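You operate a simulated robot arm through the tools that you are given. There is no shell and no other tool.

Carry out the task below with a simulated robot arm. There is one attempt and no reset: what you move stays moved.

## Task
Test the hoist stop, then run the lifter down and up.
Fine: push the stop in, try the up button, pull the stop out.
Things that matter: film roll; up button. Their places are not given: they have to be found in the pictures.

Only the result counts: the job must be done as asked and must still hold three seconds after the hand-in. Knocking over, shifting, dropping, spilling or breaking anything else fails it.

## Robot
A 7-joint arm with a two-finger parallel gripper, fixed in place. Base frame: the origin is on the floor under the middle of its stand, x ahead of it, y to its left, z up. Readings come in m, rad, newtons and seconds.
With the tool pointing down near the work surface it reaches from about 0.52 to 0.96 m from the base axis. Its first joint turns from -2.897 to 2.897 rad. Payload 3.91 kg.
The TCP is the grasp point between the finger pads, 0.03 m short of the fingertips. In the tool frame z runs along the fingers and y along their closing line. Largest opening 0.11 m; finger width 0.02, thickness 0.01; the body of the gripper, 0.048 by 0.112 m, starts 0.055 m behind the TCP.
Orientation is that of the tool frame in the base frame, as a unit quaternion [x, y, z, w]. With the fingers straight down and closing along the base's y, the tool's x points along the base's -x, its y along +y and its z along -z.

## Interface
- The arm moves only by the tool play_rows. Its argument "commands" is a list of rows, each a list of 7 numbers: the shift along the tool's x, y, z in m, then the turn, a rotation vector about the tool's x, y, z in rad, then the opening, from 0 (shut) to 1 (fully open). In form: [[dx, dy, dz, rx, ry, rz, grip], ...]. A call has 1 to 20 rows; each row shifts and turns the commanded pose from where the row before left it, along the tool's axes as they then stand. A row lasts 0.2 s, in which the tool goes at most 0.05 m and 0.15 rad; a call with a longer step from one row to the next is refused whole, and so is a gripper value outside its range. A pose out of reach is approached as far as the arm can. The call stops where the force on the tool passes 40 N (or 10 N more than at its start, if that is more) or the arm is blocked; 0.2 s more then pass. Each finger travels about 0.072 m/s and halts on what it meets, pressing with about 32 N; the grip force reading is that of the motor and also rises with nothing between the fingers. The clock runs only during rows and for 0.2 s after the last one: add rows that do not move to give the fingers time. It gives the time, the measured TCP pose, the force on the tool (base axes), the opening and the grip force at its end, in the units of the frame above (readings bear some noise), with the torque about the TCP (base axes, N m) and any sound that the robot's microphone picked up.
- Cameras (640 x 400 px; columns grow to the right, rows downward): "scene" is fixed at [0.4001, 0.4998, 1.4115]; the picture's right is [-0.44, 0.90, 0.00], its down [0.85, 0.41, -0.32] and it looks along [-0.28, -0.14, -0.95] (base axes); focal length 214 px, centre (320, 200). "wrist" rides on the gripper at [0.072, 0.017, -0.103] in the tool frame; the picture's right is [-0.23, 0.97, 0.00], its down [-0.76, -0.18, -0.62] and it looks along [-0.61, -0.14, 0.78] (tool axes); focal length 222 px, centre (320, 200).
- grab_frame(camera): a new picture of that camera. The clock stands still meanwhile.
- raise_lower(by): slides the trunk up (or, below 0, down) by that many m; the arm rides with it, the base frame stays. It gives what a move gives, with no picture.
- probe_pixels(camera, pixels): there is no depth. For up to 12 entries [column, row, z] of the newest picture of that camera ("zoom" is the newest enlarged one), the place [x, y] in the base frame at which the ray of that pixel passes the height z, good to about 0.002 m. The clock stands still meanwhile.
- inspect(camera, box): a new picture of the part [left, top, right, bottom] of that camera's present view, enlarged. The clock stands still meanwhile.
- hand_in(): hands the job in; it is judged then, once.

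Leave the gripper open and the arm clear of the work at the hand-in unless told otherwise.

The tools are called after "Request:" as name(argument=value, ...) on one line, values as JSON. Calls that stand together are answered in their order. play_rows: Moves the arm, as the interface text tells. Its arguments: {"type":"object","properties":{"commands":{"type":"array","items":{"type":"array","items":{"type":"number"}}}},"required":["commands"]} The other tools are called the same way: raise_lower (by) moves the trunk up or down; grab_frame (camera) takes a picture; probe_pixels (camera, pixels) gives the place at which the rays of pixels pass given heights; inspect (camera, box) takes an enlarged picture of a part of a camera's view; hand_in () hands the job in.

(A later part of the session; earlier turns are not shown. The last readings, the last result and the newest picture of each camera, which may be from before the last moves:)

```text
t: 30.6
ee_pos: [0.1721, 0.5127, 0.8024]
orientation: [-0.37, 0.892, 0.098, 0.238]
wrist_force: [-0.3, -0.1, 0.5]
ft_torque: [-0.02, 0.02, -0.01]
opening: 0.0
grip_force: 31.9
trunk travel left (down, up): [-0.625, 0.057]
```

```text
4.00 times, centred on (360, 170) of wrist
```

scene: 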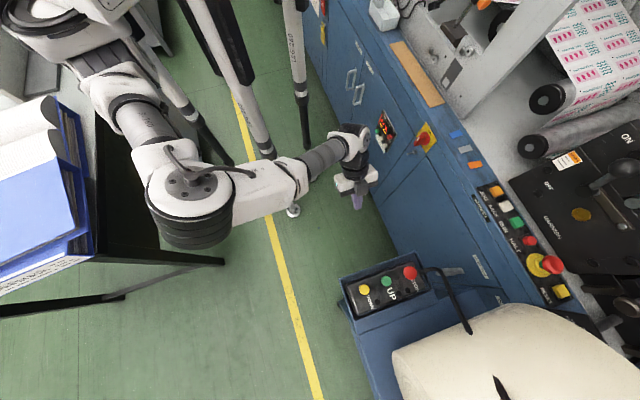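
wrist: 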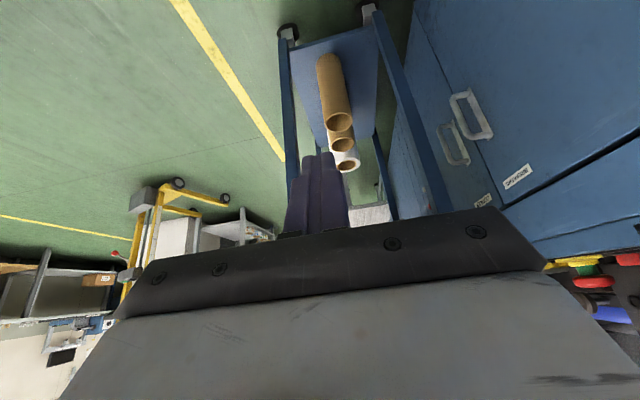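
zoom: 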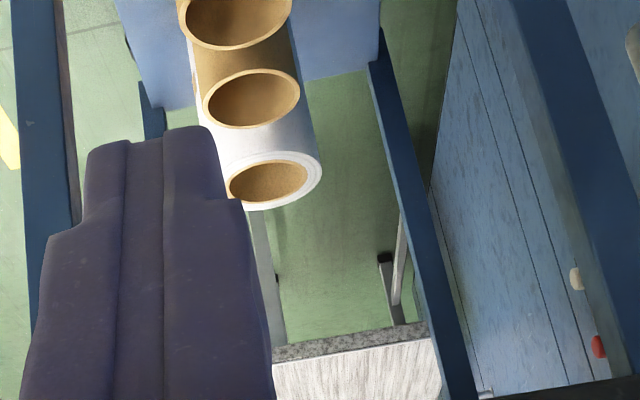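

Three tubes stand upright on the lower shelf, inside the trolley legs. They stay clear of my path. In the earlier wrist pictures a black plate near (570,235) carried a "2 1 0" scale by the roll's shaft, which looks like the lifter. I'll go back up, level the hand and hover over DOWN at (0.388, 0.617).

Request:
play_rows(commands=[[0, 0, 0, 0, 0.13, 0, 0], [-0.0152, 0, -0.037, 0, 0, 0, 0], [-0.0152, 0, -0.037, 0, 0, 0, 0], [-0.0152, 0, -0.037, 0, 0, 0, 0], [-0.0152, 0, -0.037, 0, 0, 0, 0], [-0.0152, 0, -0.037, 0, 0, 0, 0], [0, 0, 0, 0, 0.13, 0, 0], [0, 0, 0, 0, 0.13, 0, 0], [0, 0, 0, 0, 0.13, 0, 0], [-0.0457, -0.0157, 0, 0, 0, 0, 0], [-0.0457, -0.0157, 0, 0, 0, 0, 0], [-0.0457, -0.0157, 0, 0, 0, 0, 0], [-0.0457, -0.0157, 0, 0, 0, 0, 0], [-0.0457, -0.0157, 0, 0, 0, 0, 0], [0, 0, 0, 0, 0, 0, 0]])

Request:
grab_frame(camera="wrist")

Request:
inspect(camera="wrist", box=[160, 50, 480, 200])

```text
t: 33.8
ee_pos: [0.3922, 0.6157, 0.998]
orientation: [-0.383, 0.924, 0.0, -0.001]
wrist_force: [-1.1, -0.9, -0.8]
ft_torque: [0.01, -0.02, -0.01]
opening: 0.0003
grip_force: 31.6
trunk travel left (down, up): [-0.625, 0.057]
```

```text
taken
```

wrist: 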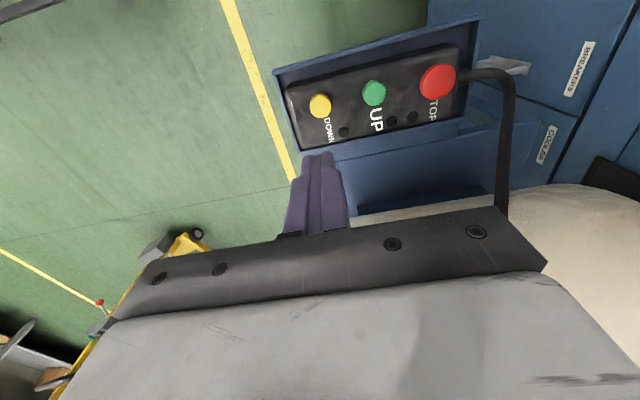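

```text
2.00 times, centred on (320, 125) of wrist
```

zoom: 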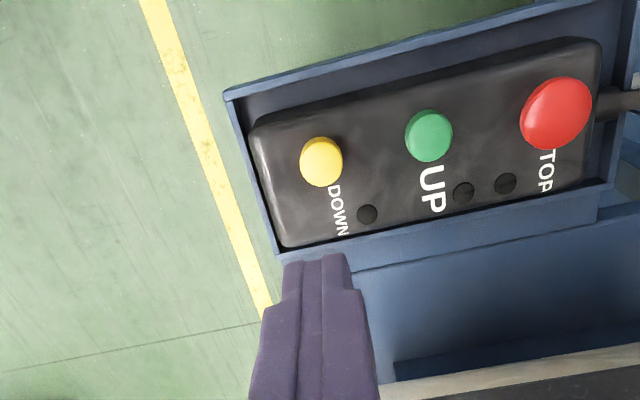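

I'll check the yellow button's position from this view (zoom (321,160) at its top height), then lower to just above it.

Request:
probe_pixels(camera="zoom", pixels=[[321, 160, 0.843], [429, 134, 0.843]])

Request:
play_rows(commands=[[0.001, 0.003, 0.035, 0, 0, 0, 0], [0, 0, 0.035, 0, 0, 0, 0], [0, 0, 0.035, 0, 0, 0, 0], [0, 0, 0, 0, 0, 0, 0]])

Request:
inspect(camera="wrist", box=[200, 60, 440, 210])

Request:
inspect(camera="scene", box=[320, 220, 640, 400])

```text
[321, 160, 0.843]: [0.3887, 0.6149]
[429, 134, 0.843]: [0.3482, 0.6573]
```

```text
t: 34.8
ee_pos: [0.3884, 0.6194, 0.8941]
orientation: [-0.382, 0.924, 0.0, 0.0]
wrist_force: [-0.2, 0.6, 0.4]
ft_torque: [0.01, 0.01, 0.0]
opening: 0.0001
grip_force: 32.0
trunk travel left (down, up): [-0.625, 0.057]
```

```text
2.67 times, centred on (320, 135) of wrist
```

zoom: 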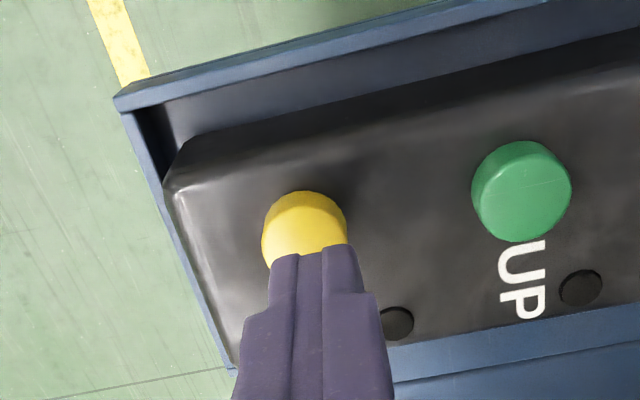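

```text
2.00 times, centred on (480, 310) of scene
```

zoom: 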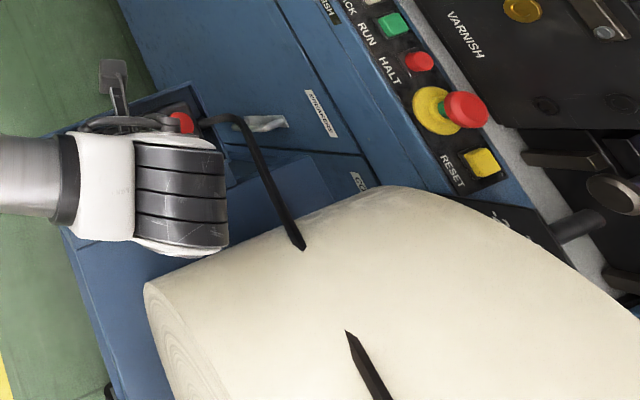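

The fingertips are above DOWN, a few mm towards green. I'll shift 3 mm and lower to first contact, watching for sound or movement.

Request:
play_rows(commands=[[0, -0.003, 0.01, 0, 0, 0, 0], [0, 0, 0.008, 0, 0, 0, 0], [0, 0, 0.002, 0, 0, 0, 0], [0, 0, 0.001, 0, 0, 0, 0], [0, 0, 0, 0, 0, 0, 0]])

Request:
inspect(camera="wrist", box=[200, 60, 440, 210])

Request:
inspect(camera="scene", box=[320, 220, 640, 400])

```text
t: 36.0
ee_pos: [0.3894, 0.6193, 0.8736]
orientation: [-0.383, 0.924, 0.001, 0.0]
wrist_force: [1.6, -0.9, 4.2]
ft_torque: [-0.08, -0.1, 0.0]
opening: 0.0001
grip_force: 31.8
trunk travel left (down, up): [-0.625, 0.057]
```

```text
2.67 times, centred on (320, 135) of wrist
```

zoom: 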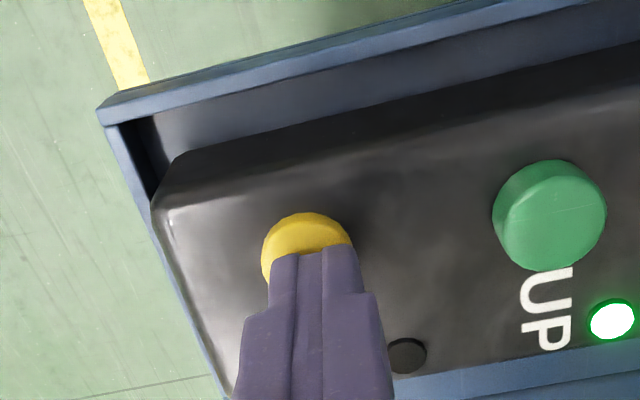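

```text
2.00 times, centred on (480, 310) of scene
```

zoom: 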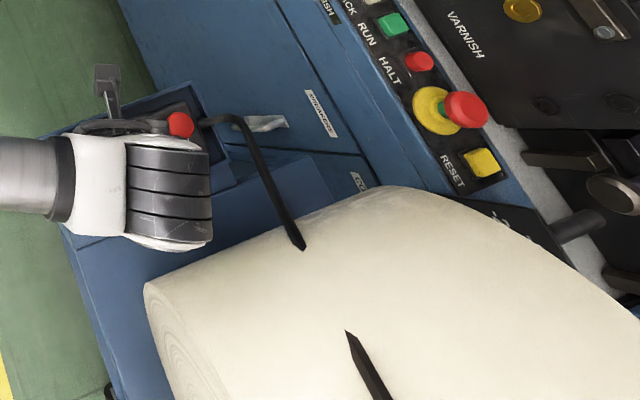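

On contact with DOWN a green lamp lit at zoom (612,320), next to UP. The scene picture shows no visible roll movement yet. I'll hold for half a second and compare again.

Request:
play_rows(commands=[[0, 0, 0, 0, 0, 0, 0], [0, 0, 0, 0, 0, 0, 0]])

Request:
inspect(camera="scene", box=[320, 220, 640, 400])

Request:
grab_frame(camera="wrist")

```text
t: 36.6
ee_pos: [0.3899, 0.6187, 0.8737]
orientation: [-0.383, 0.924, 0.0, 0.0]
wrist_force: [1.6, -0.3, 3.5]
ft_torque: [-0.01, -0.02, -0.01]
opening: 0.0001
grip_force: 32.3
trunk travel left (down, up): [-0.625, 0.057]
```

```text
2.00 times, centred on (480, 310) of scene
```

zoom: 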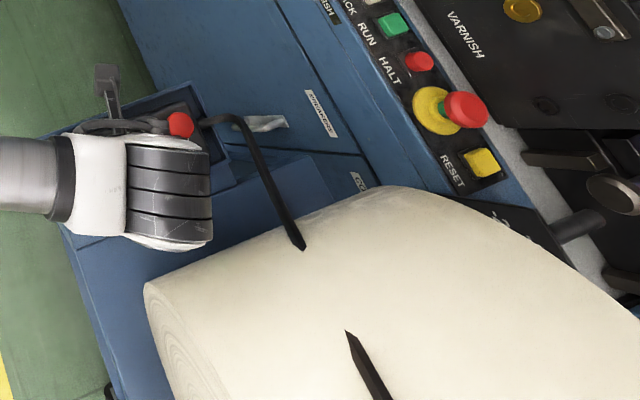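

```text
taken
```

wrist: 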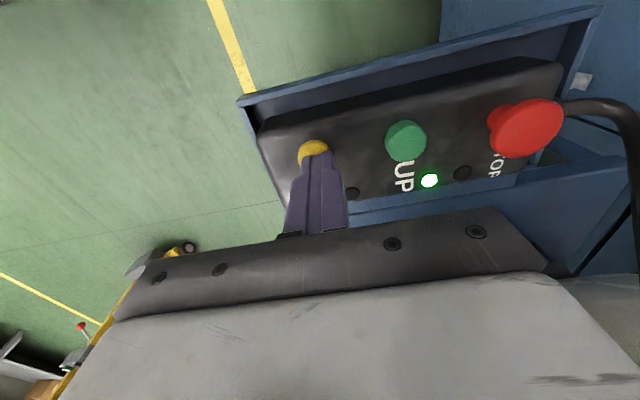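

The green lamp is still lit, the force is only about 3.5 N and the roll hasn't shifted. I'll check the full scene for anything else moving.

Request:
grab_frame(camera="scene")

Request:
inspect(camera="wrist", box=[300, 90, 500, 215])

```text
taken
```

scene: 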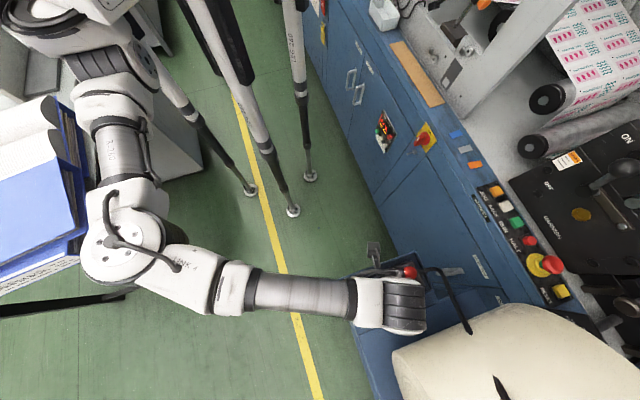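

```text
3.20 times, centred on (400, 152) of wrist
```

zoom: 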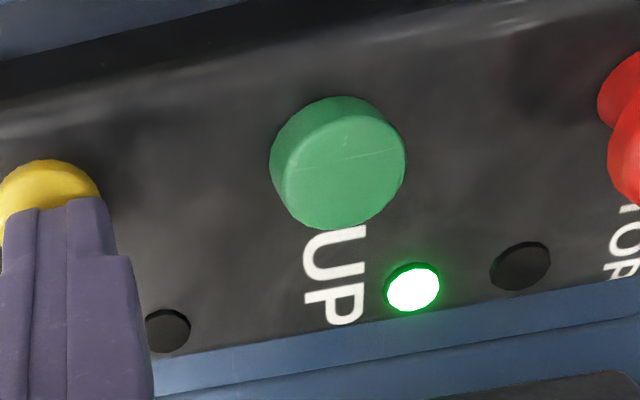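

Nothing else in the scene moved. The touch may be too light to start the lifter, so I'll press DOWN a bit deeper and watch.

Request:
play_rows(commands=[[0, 0, 0.001, 0, 0, 0, 0], [0, 0, 0.001, 0, 0, 0, 0], [0, 0, 0, 0, 0, 0, 0], [0, 0, 0, 0, 0, 0, 0]])

Request:
inspect(camera="scene", box=[320, 220, 640, 400])

Request:
inspect(camera="wrist", box=[240, 60, 560, 220])

```text
t: 37.6
ee_pos: [0.3893, 0.619, 0.8732]
orientation: [-0.382, 0.924, 0.0, 0.0]
wrist_force: [0.1, 3.3, 5.7]
ft_torque: [0.09, 0.01, 0.01]
opening: 0.0
grip_force: 31.8
trunk travel left (down, up): [-0.625, 0.057]
```

```text
2.00 times, centred on (480, 310) of scene
```

zoom: 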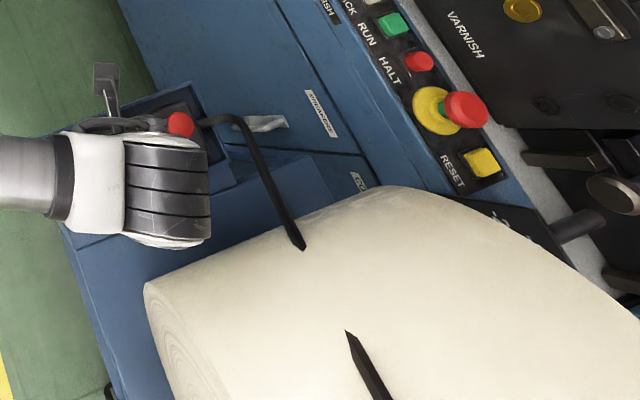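

```text
2.00 times, centred on (400, 140) of wrist
```

zoom: 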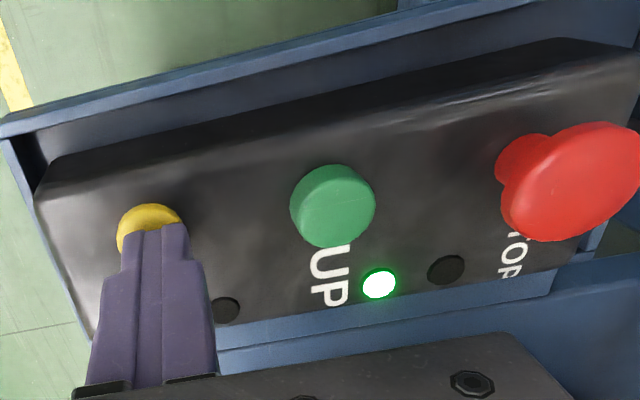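

The force is still light at 5.7 N. I'll press further to bottom the button and see if the lifter starts.

Request:
play_rows(commands=[[0, 0, 0.001, 0, 0, 0, 0], [0, 0, 0.001, 0, 0, 0, 0], [0, 0, 0.001, 0, 0, 0, 0], [0, 0, 0, 0, 0, 0, 0], [0, 0, 0, 0, 0, 0, 0]])

Request:
inspect(camera="scene", box=[320, 220, 640, 400])

Request:
inspect(camera="wrist", box=[240, 60, 560, 220])

```text
t: 38.8
ee_pos: [0.3889, 0.6183, 0.8718]
orientation: [-0.382, 0.924, 0.002, 0.001]
wrist_force: [-0.1, 6.1, 25.3]
ft_torque: [0.11, -0.03, 0.09]
opening: 0.0
grip_force: 32.4
trunk travel left (down, up): [-0.625, 0.057]
```

```text
2.00 times, centred on (480, 310) of scene
```

zoom: 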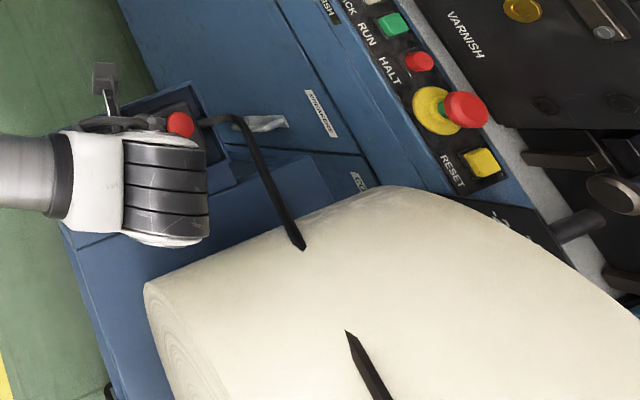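

```text
2.00 times, centred on (400, 140) of wrist
```

zoom: 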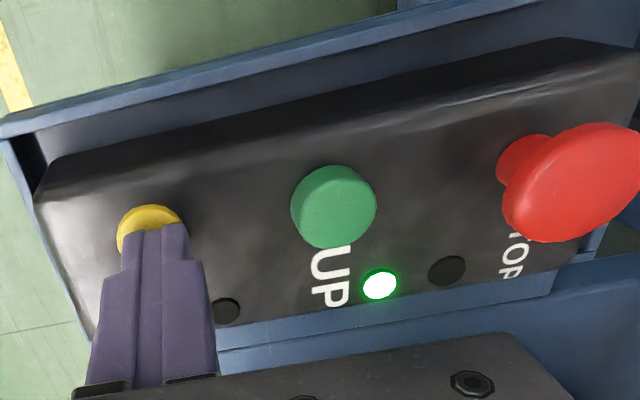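

DOWN is bottomed at 25 N, the green lamp stays steadily on, and no roll motion is visible. I'll release and see whether the lamp follows the button.

Request:
play_rows(commands=[[0, 0, -0.01, 0, 0, 0, 0], [0, 0, -0.02, 0, 0, 0, 0], [0, 0, 0, 0, 0, 0, 0]])

Request:
inspect(camera="wrist", box=[240, 60, 560, 220])

Request:
inspect(camera="scene", box=[320, 220, 640, 400])

```text
t: 39.6
ee_pos: [0.3883, 0.6186, 0.8981]
orientation: [-0.382, 0.924, -0.001, 0.001]
wrist_force: [0.1, 0.0, -0.5]
ft_torque: [-0.02, -0.01, 0.03]
opening: 0.0
grip_force: 31.6
trunk travel left (down, up): [-0.625, 0.057]
```

```text
2.00 times, centred on (400, 140) of wrist
```

zoom: 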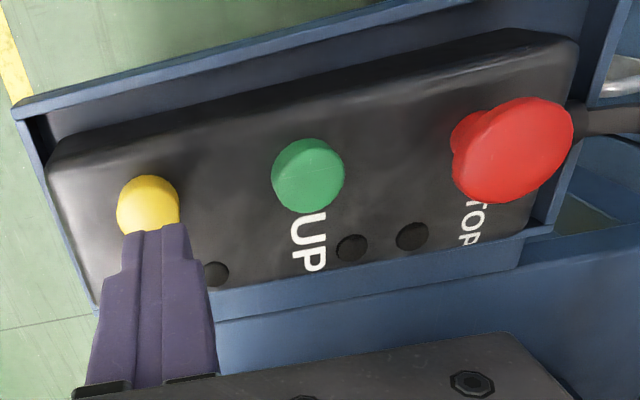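

```text
2.00 times, centred on (480, 310) of scene
```

zoom: 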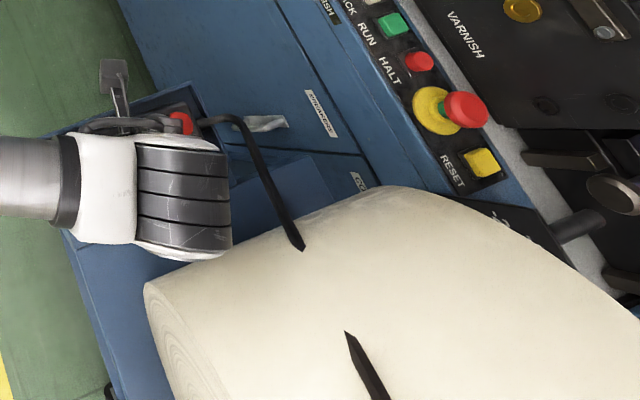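

The lamp went off on release, so the buttons are hold-to-run. The roll is still in the same place. I'll take tight reference zooms of the roll's corner, near scene (393,355), and of the strap tip, so I can spot millimetre motion. Then I'll try UP.

Request:
inspect(camera="scene", box=[380, 325, 460, 400])

Request:
inspect(camera="scene", box=[450, 290, 640, 400])

```text
5.33 times, centred on (420, 362) of scene
```

zoom: 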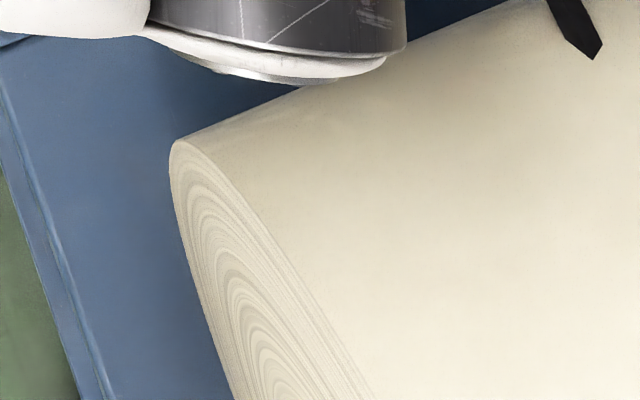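

```text
3.37 times, centred on (545, 345) of scene
```

zoom: 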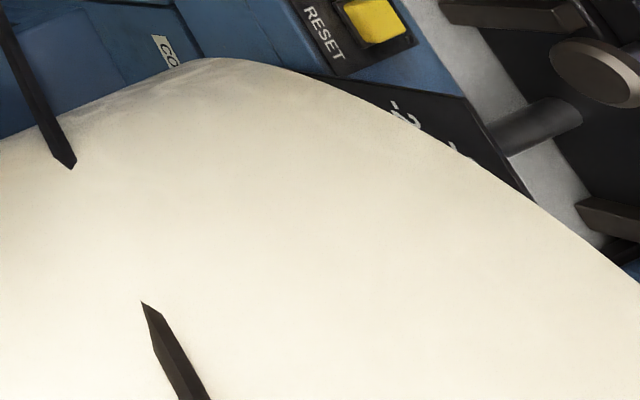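

Reference noted: roll corner at zoom (178,143), i.e. raw (393.4,351.3), and strap tip at zoom (142,302). I'll move over to UP at (0.348, 0.660), keeping the same height.

Request:
play_rows(commands=[[0, 0.029, 0, 0, 0, 0, 0], [-0.0005, 0.0285, 0, 0, 0, 0, 0], [0, 0, 0.01, 0, 0, 0, 0], [0, 0, 0, 0, 0, 0, 0]])

Request:
inspect(camera="wrist", box=[200, 60, 440, 210])

```text
t: 40.6
ee_pos: [0.3484, 0.66, 0.8898]
orientation: [-0.383, 0.924, 0.0, 0.0]
wrist_force: [0.5, 0.1, 0.4]
ft_torque: [0.01, 0.02, -0.01]
opening: 0.0
grip_force: 31.6
trunk travel left (down, up): [-0.625, 0.057]
```

```text
2.67 times, centred on (320, 135) of wrist
```

zoom: 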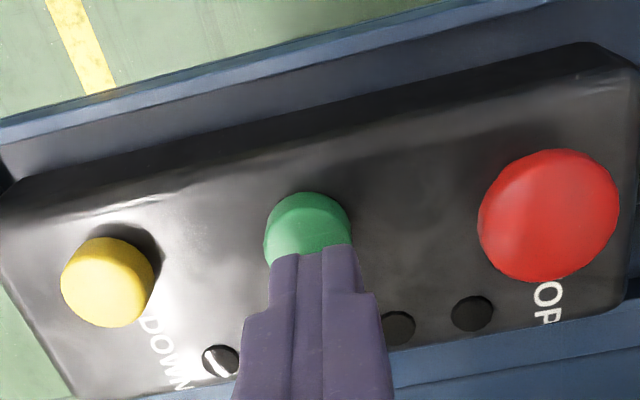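

The tips are over UP. I'll lower to light contact and see what lights or moves.

Request:
play_rows(commands=[[0, -0.002, 0.008, 0, 0, 0, 0], [0, 0, 0.006, 0, 0, 0, 0], [0, 0, 0.002, 0, 0, 0, 0], [0, 0, 0.001, 0, 0, 0, 0]])

Request:
inspect(camera="wrist", box=[200, 60, 440, 210])

Request:
inspect(camera="scene", box=[380, 325, 460, 400])

Request:
inspect(camera="scene", box=[320, 220, 640, 400])

```text
t: 41.6
ee_pos: [0.3497, 0.659, 0.8723]
orientation: [-0.383, 0.924, 0.001, 0.0]
wrist_force: [-0.2, 3.2, 7.3]
ft_torque: [0.09, -0.02, -0.01]
opening: 0.0
grip_force: 31.9
trunk travel left (down, up): [-0.625, 0.057]
```

```text
2.67 times, centred on (320, 135) of wrist
```

zoom: 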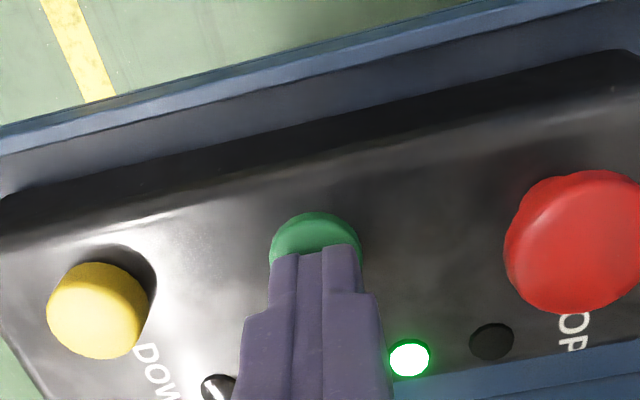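

```text
5.33 times, centred on (420, 362) of scene
```

zoom: 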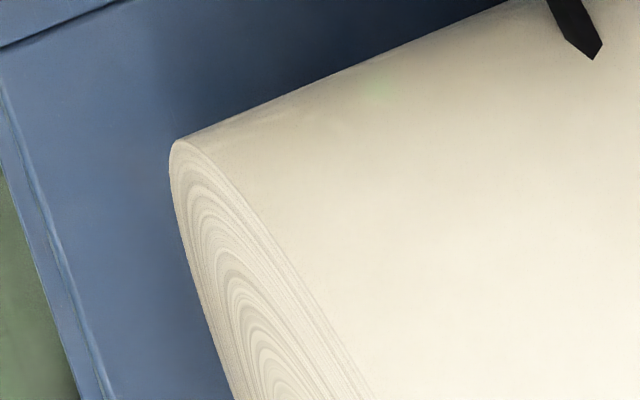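

```text
2.00 times, centred on (480, 310) of scene
```

zoom: 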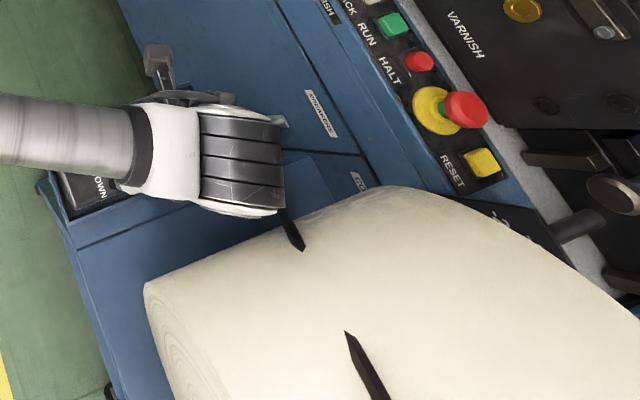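

The green lamp lights for UP as well, so it's a "running" lamp: it stayed dark with STOP in and comes on now. The roll corner at (178,143) and strap tip haven't moved. I'll press UP fully and hold it about 3 s, then compare again.

Request:
play_rows(commands=[[0, 0, 0.001, 0, 0, 0, 0], [0, 0, 0.001, 0, 0, 0, 0], [0, 0, 0, 0, 0, 0, 0], [0, 0, 0, 0, 0, 0, 0], [0, 0, 0, 0, 0, 0, 0], [0, 0, 0, 0, 0, 0, 0], [0, 0, 0, 0, 0, 0, 0], [0, 0, 0, 0, 0, 0, 0], [0, 0, 0, 0, 0, 0, 0], [0, 0, 0, 0, 0, 0, 0], [0, 0, 0, 0, 0, 0, 0], [0, 0, 0, 0, 0, 0, 0]])

Request:
inspect(camera="wrist", box=[200, 60, 440, 210])

Request:
inspect(camera="scene", box=[380, 325, 460, 400])

Request:
grab_frame(camera="scene")

```text
t: 44.2
ee_pos: [0.3497, 0.6567, 0.8731]
orientation: [-0.382, 0.924, 0.001, 0.0]
wrist_force: [0.4, 12.3, 24.4]
ft_torque: [0.29, 0.0, -0.02]
opening: 0.0
grip_force: 32.0
trunk travel left (down, up): [-0.625, 0.057]
```

```text
2.67 times, centred on (320, 135) of wrist
```

zoom: 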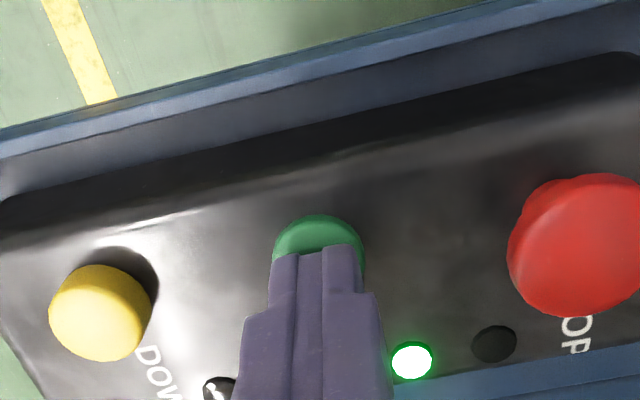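

```text
5.33 times, centred on (420, 362) of scene
```

zoom: 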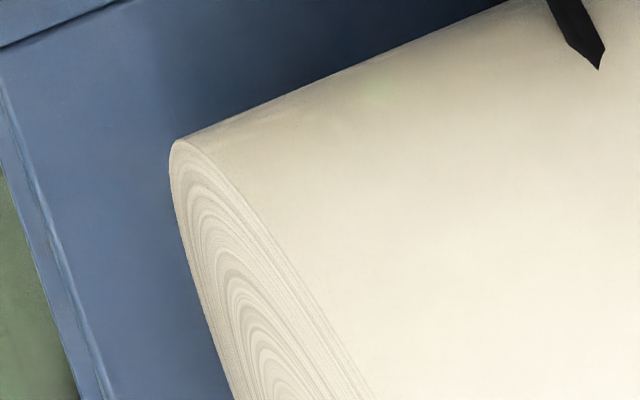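

```text
taken
```

scene: 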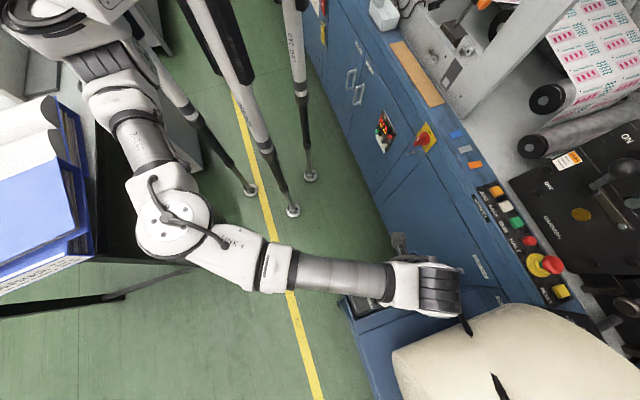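

The dark strap tip near the top of the zoom moved from about (602,58) to (599,70), so something may be changing. I'll repeat the wider reference zoom while still holding UP.

Request:
inspect(camera="scene", box=[450, 290, 640, 400])

Request:
inspect(camera="scene", box=[320, 220, 640, 400])

```text
3.37 times, centred on (545, 345) of scene
```

zoom: 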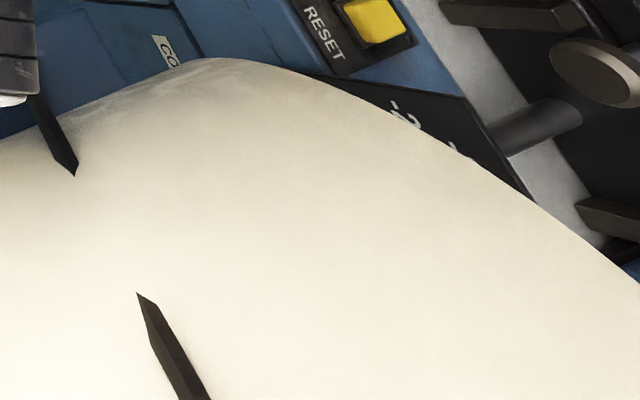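

```text
2.00 times, centred on (480, 310) of scene
```

zoom: 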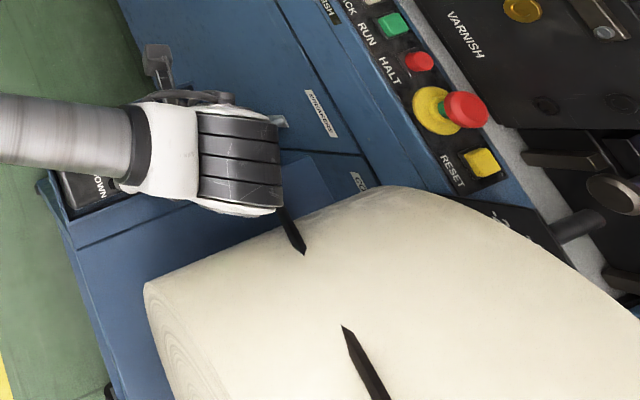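

Both dark strips on the roll lengthened slightly while UP was held: the tips went from (70,165) to (75,175) and from (142,302) to (137,293). They lie on one line, so that is the cable, and it has risen a little relative to the roll. I'll release UP, go up high and tilt the hand to see where the cable goes and where the lifter is.

Request:
play_rows(commands=[[0, 0, -0.015, 0, 0, 0, 0], [0, 0, -0.035, 0, 0, 0, 0], [0, 0, -0.045, 0, 0, 0, 0], [0, 0, -0.045, 0, 0, 0, 0], [0.02, 0, -0.04, 0, 0, 0, 0], [0.02, 0, -0.04, 0, 0, 0, 0], [0.02, 0, -0.04, 0, 0, 0, 0], [0.02, 0, -0.04, 0, 0, 0, 0], [0, 0, 0, 0, -0.13, 0, 0], [0, 0, 0, 0, -0.13, 0, 0], [0, 0, 0, 0, -0.13, 0, 0], [0, 0, 0, 0, 0, 0, 0]])

Request:
grab_frame(camera="wrist")

Request:
inspect(camera="scene", box=[450, 290, 640, 400])

```text
t: 46.8
ee_pos: [0.2934, 0.6007, 1.17]
orientation: [-0.376, 0.906, 0.074, 0.18]
wrist_force: [0.2, 0.5, -0.3]
ft_torque: [0.02, -0.01, -0.01]
opening: 0.0002
grip_force: 31.7
trunk travel left (down, up): [-0.625, 0.057]
```

```text
taken
```

wrist: 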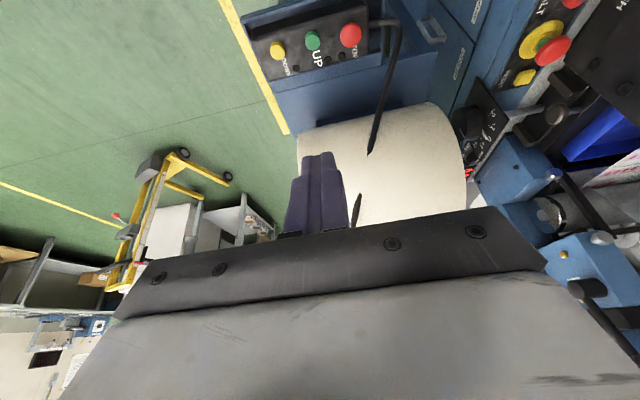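

```text
3.37 times, centred on (545, 345) of scene
```

zoom: 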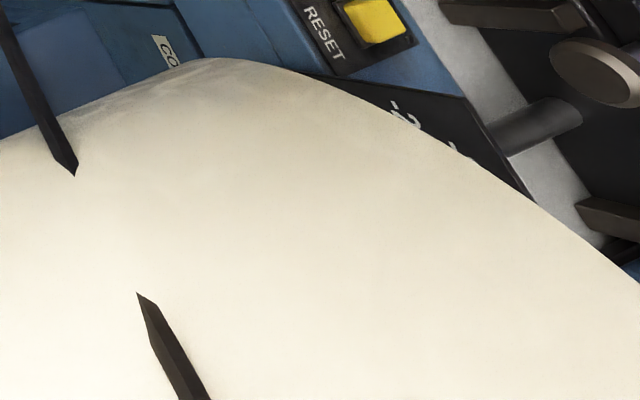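

The strap tips stayed at the new place after release, so something really shifted. I need to see the far end of the cable, which continues behind the hand at (355,200). I'll tilt further and back off a little.

Request:
play_rows(commands=[[0, 0, 0, 0, -0.13, 0, 0], [0, 0, 0, 0, -0.13, 0, 0], [0, 0, 0, 0, -0.13, 0, 0], [0, 0, 0, 0, 0, 0, 0]])

Request:
grab_frame(camera="wrist")

Request:
grab_frame(camera="scene")

```text
t: 47.8
ee_pos: [0.2935, 0.6023, 1.1707]
orientation: [-0.353, 0.855, 0.145, 0.352]
wrist_force: [0.6, -0.6, -0.1]
ft_torque: [0.01, -0.03, -0.02]
opening: 0.0003
grip_force: 32.2
trunk travel left (down, up): [-0.625, 0.057]
```

```text
taken
```

wrist: 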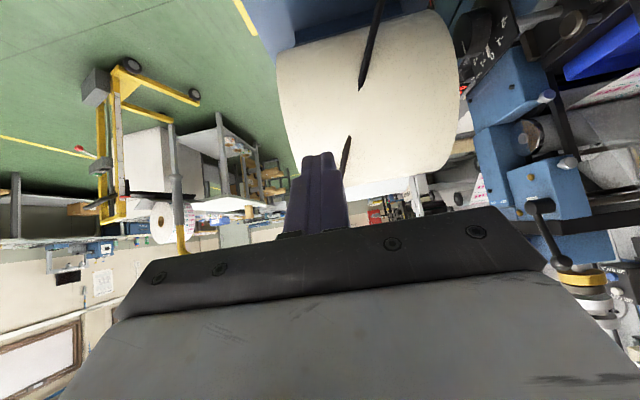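

```text
taken
```

scene: 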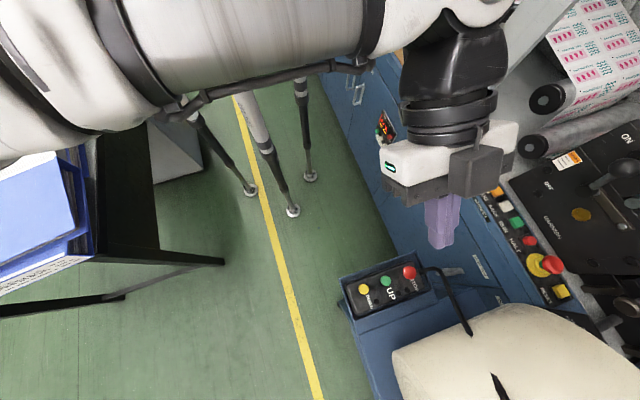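

In this upside-down view there's a yellow lifter on wheels at the left, with a white roll ring at (165,222). I'll zoom in on it and on where the cable leaves the big roll.

Request:
inspect(camera="wrist", box=[40, 40, 300, 270])

Request:
inspect(camera="wrist", box=[270, 90, 470, 225])

```text
1.74 times, centred on (170, 155) of wrist
```

zoom: 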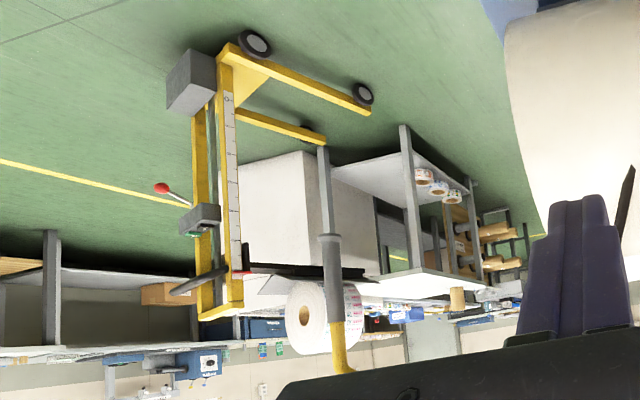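

```text
2.96 times, centred on (370, 158) of wrist
```

zoom: 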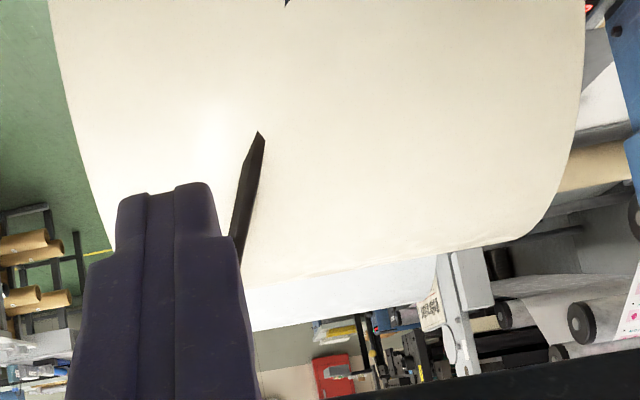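

This is the key view: a yellow lifter with a ruler on its mast (red pointer at zoom (245,272), near the mast top) and a printed film roll standing by its platform at zoom (320,315). Before going on I'll check that the pendant itself hasn't shifted, using the same scene zoom as at the start, and take a tight zoom of the lifter mast.

Request:
inspect(camera="scene", box=[320, 230, 480, 330])

Request:
inspect(camera="wrist", box=[90, 60, 250, 260])

Request:
inspect(camera="wrist", box=[100, 170, 220, 250])

```text
4.00 times, centred on (400, 280) of scene
```

zoom: 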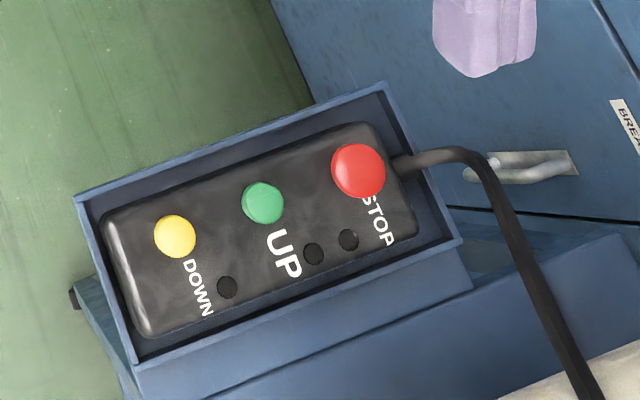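

```text
2.00 times, centred on (170, 160) of wrist
```

zoom: 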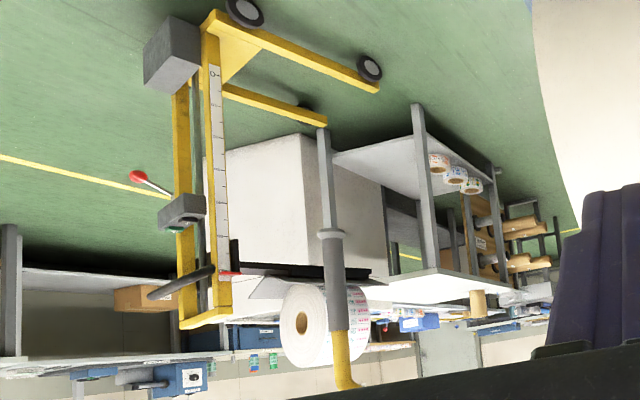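

```text
5.00 times, centred on (160, 210) of wrist
```

zoom: 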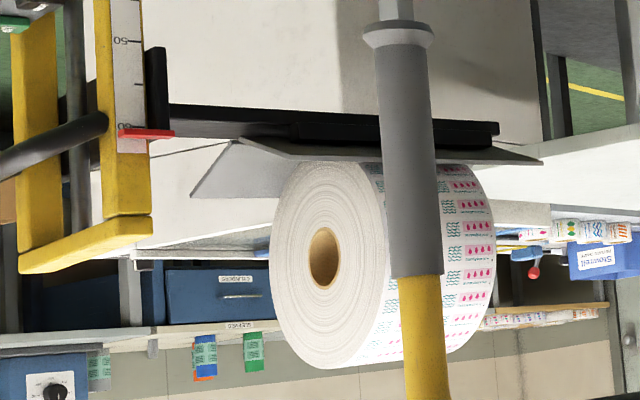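

Two findings. The pendant has slid about 2.5 mm in its tray (green went from (267,203) to (262,203)), so I need to press strictly vertically. And the printed film roll sits on the yellow lifter's fork, with the mast pointer near 60 on the ruler. I'll look closely at what is below the fork.

Request:
inspect(camera="wrist", box=[130, 50, 290, 150])

Request:
inspect(camera="wrist", box=[120, 130, 280, 230])

Request:
inspect(camera="wrist", box=[105, 90, 185, 220])

```text
4.00 times, centred on (210, 100) of wrist
```

zoom: 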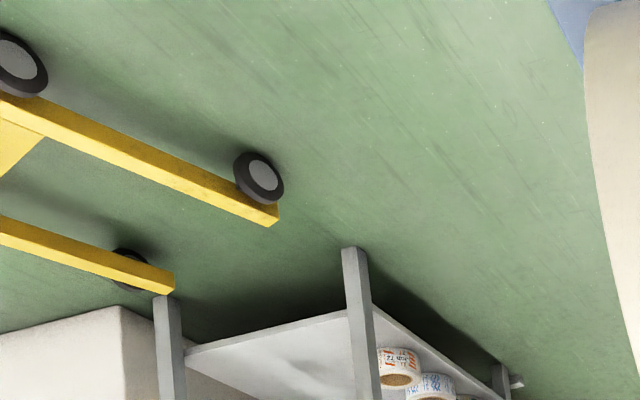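

```text
4.00 times, centred on (200, 180) of wrist
```

zoom: 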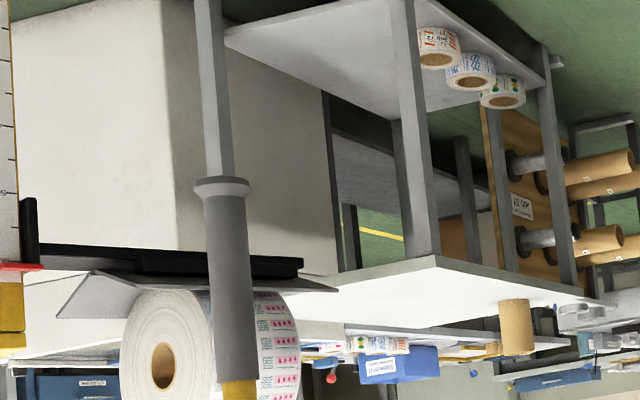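

```text
3.08 times, centred on (145, 155) of wrist
```

zoom: 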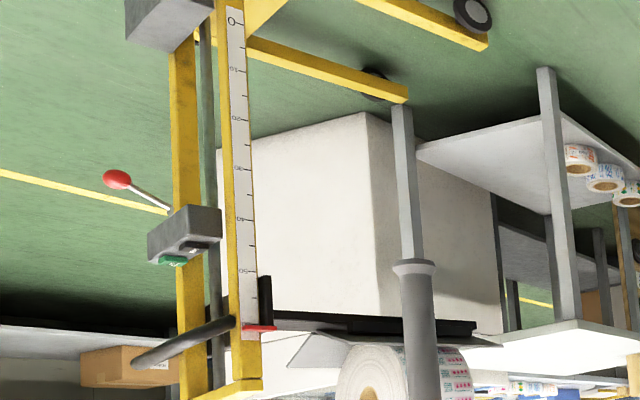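

The lifter's legs straddle free floor and the white box stands behind them, so the fork's path down looks clear. The ruler runs from 0 at the bottom to 60 and more at the top, with the pointer now at about 61. I'll go back to DOWN, now at about (0.390, 0.615), with a slight extra yaw. That way the mast shows at the left edge of the wrist picture while I press.

Request:
play_rows(commands=[[0, 0, 0, 0, 0.13, 0, 0], [0, 0, 0, 0, 0.13, 0, 0], [0, 0, 0, 0, 0.13, 0, 0], [0, 0, 0, 0, 0.13, 0, 0], [0, 0, 0, 0, 0.13, 0, 0], [0, 0, 0, 0, 0.13, 0, 0], [-0.0256, -0.0199, 0, 0, 0, 0, 0], [-0.0256, -0.0199, 0, 0, 0, 0, 0], [-0.0257, -0.0198, 0, 0, 0, 0, 0], [0, 0, 0.045, 0, 0, 0, 0], [0, 0, 0.045, 0, 0, 0, 0], [0, 0, 0.045, 0, 0, 0, 0], [0, 0, 0.045, 0, 0, 0, 0], [0, 0, 0.045, 0, 0, -0.05, 0], [0, 0, 0.035, 0, 0, -0.05, 0], [0, 0, 0, 0, 0, 0, 0]])

Request:
grab_frame(camera="wrist")

Request:
inspect(camera="wrist", box=[200, 60, 440, 210])

```text
t: 51.2
ee_pos: [0.3915, 0.612, 0.9068]
orientation: [-0.43, 0.903, -0.001, 0.0]
wrist_force: [-0.2, 0.1, 0.2]
ft_torque: [-0.01, -0.02, 0.01]
opening: 0.0
grip_force: 31.5
trunk travel left (down, up): [-0.625, 0.057]
```

```text
taken
```

wrist: 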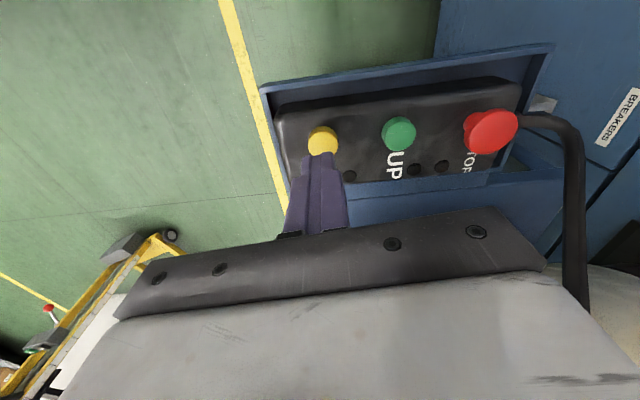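

```text
2.67 times, centred on (320, 135) of wrist
```

zoom: 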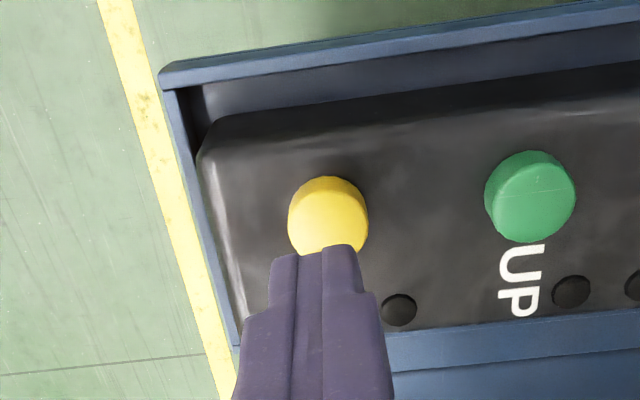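

The mast ruler is visible at the lower left, from about (130,260) to (40,390). I'll zoom there for a reference, and check the yellow button's position at zoom (328,215).

Request:
probe_pixels(camera="zoom", pixels=[[328, 212, 0.843], [530, 196, 0.843]])

Request:
inspect(camera="wrist", box=[0, 220, 200, 400])

```text
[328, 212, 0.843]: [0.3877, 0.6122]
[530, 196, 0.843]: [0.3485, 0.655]
```

```text
2.22 times, centred on (100, 310) of wrist
```

zoom: 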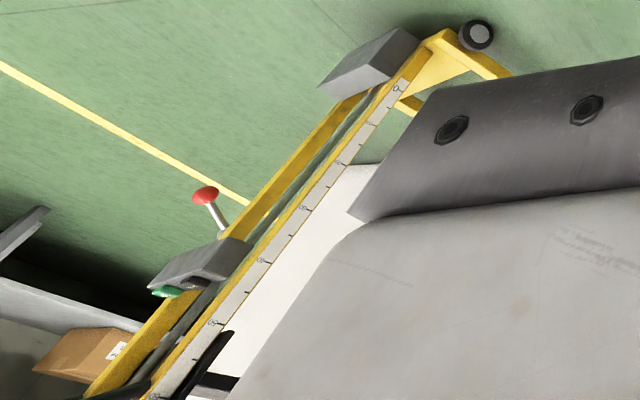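

The ruler reads clearly: 0 at zoom (398,88), 50 at (213,323), with the black carriage edge at (225,340). I'll lower onto DOWN with light pressure and watch the carriage.

Request:
play_rows(commands=[[0.001, 0.002, 0.012, 0, 0, 0, 0], [0, 0, 0.012, 0, 0, 0, 0], [0, 0, 0.006, 0, 0, 0, 0], [0, 0, 0.002, 0, 0, 0, 0], [0, 0, 0.001, 0, 0, 0, 0], [0, 0, 0, 0, 0, 0, 0]])

Request:
inspect(camera="wrist", box=[0, 220, 200, 400])

Request:
inspect(camera="wrist", box=[200, 60, 440, 210])

```text
t: 52.6
ee_pos: [0.3869, 0.6146, 0.8769]
orientation: [-0.428, 0.904, 0.001, 0.0]
wrist_force: [0.0, 0.9, 1.6]
ft_torque: [0.0, -0.02, -0.01]
opening: 0.0
grip_force: 32.3
trunk travel left (down, up): [-0.625, 0.057]
```

```text
2.22 times, centred on (100, 310) of wrist
```

zoom: 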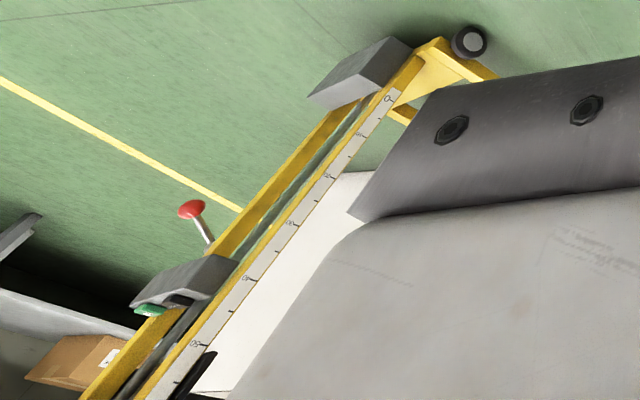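

```text
2.67 times, centred on (320, 135) of wrist
```

zoom: 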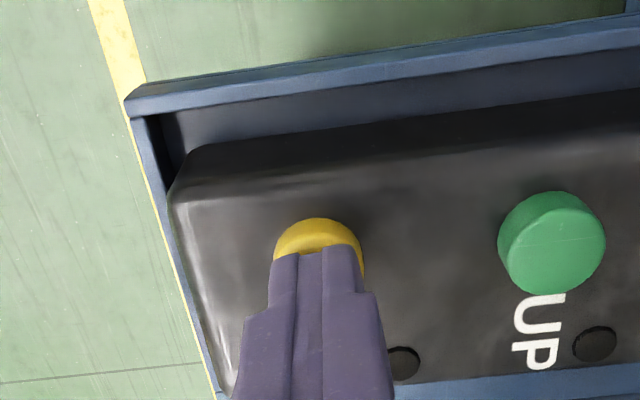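

The lamp is still dark with the tips at about 0.876, barely touching. I'll go down another 3 mm in 1 mm steps.

Request:
play_rows(commands=[[0, 0, 0.001, 0, 0, 0, 0], [0, 0, 0.001, 0, 0, 0, 0], [0, 0, 0.001, 0, 0, 0, 0]])

Request:
inspect(camera="wrist", box=[0, 220, 200, 400])

Request:
inspect(camera="wrist", box=[200, 60, 440, 210])

```text
t: 53.4
ee_pos: [0.3871, 0.614, 0.8737]
orientation: [-0.428, 0.904, 0.0, 0.001]
wrist_force: [1.4, 0.7, 2.0]
ft_torque: [0.03, -0.06, -0.01]
opening: 0.0002
grip_force: 32.4
trunk travel left (down, up): [-0.625, 0.057]
```

```text
2.22 times, centred on (100, 310) of wrist
```

zoom: 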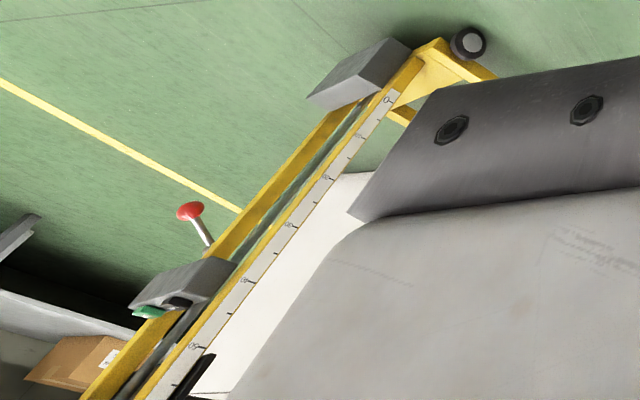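

```text
2.67 times, centred on (320, 135) of wrist
```

zoom: 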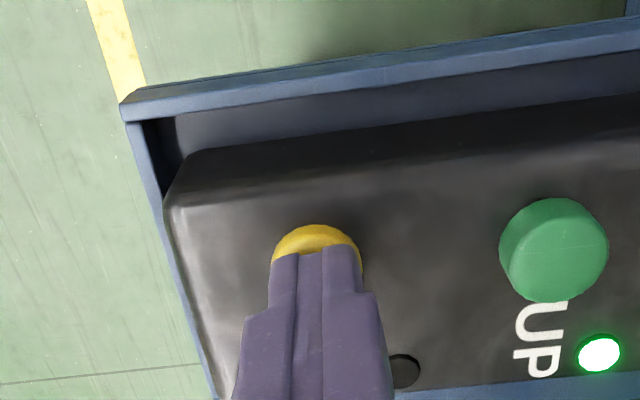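

The running lamp is lit again. I'll hold for 1 s, adding half a millimetre for margin, and watch the carriage on the mast.

Request:
play_rows(commands=[[0, 0, 0.0005, 0, 0, 0, 0], [0, 0, 0, 0, 0, 0, 0], [0, 0, 0, 0, 0, 0, 0], [0, 0, 0, 0, 0, 0, 0]])

Request:
inspect(camera="wrist", box=[0, 220, 200, 400])

Request:
inspect(camera="wrist", box=[200, 60, 440, 210])

```text
t: 54.4
ee_pos: [0.3891, 0.6139, 0.8729]
orientation: [-0.428, 0.904, -0.001, 0.0]
wrist_force: [-0.3, 1.3, 3.2]
ft_torque: [0.06, 0.02, 0.03]
opening: 0.0002
grip_force: 32.1
trunk travel left (down, up): [-0.625, 0.057]
```

```text
2.22 times, centred on (100, 310) of wrist
```

zoom: 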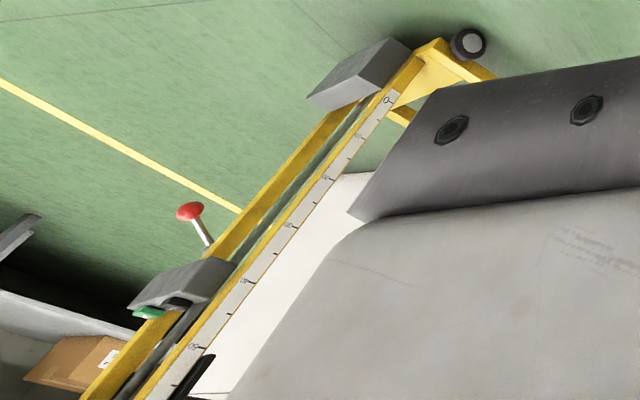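

```text
2.67 times, centred on (320, 135) of wrist
```

zoom: 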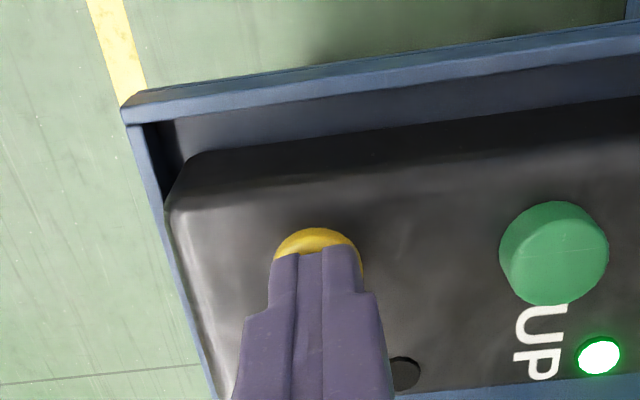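

The lamp is lit but the carriage edge hasn't moved, still at (210,357) against the 50 mark. I'll press to the bottom of the button's travel and watch again.

Request:
play_rows(commands=[[0, 0, 0.001, 0, 0, 0, 0], [0, 0, 0.001, 0, 0, 0, 0], [0, 0, 0.0005, 0, 0, 0, 0], [0, 0, 0, 0, 0, 0, 0], [0, 0, 0, 0, 0, 0, 0], [0, 0, 0, 0, 0, 0, 0], [0, 0, 0, 0, 0, 0, 0]])

Request:
inspect(camera="wrist", box=[0, 220, 200, 400])

Request:
inspect(camera="wrist", box=[200, 60, 440, 210])

```text
t: 56.0
ee_pos: [0.3879, 0.6135, 0.8719]
orientation: [-0.428, 0.904, 0.0, 0.001]
wrist_force: [2.1, -5.3, 18.3]
ft_torque: [-0.13, -0.05, -0.03]
opening: 0.0
grip_force: 31.9
trunk travel left (down, up): [-0.625, 0.057]
```

```text
2.22 times, centred on (100, 310) of wrist
```

zoom: 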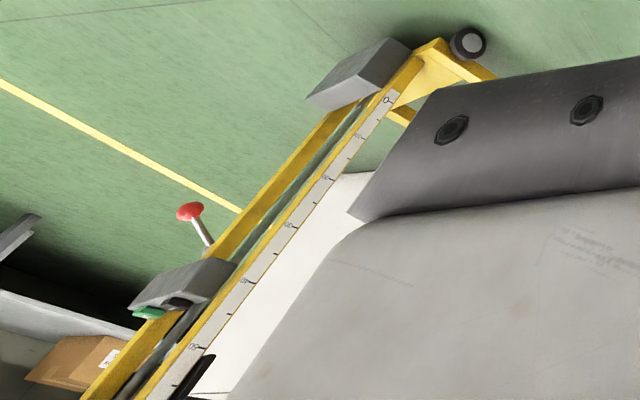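

```text
2.67 times, centred on (320, 135) of wrist
```

zoom: 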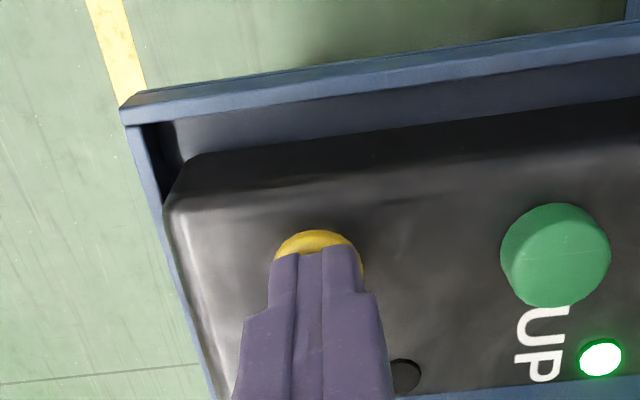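

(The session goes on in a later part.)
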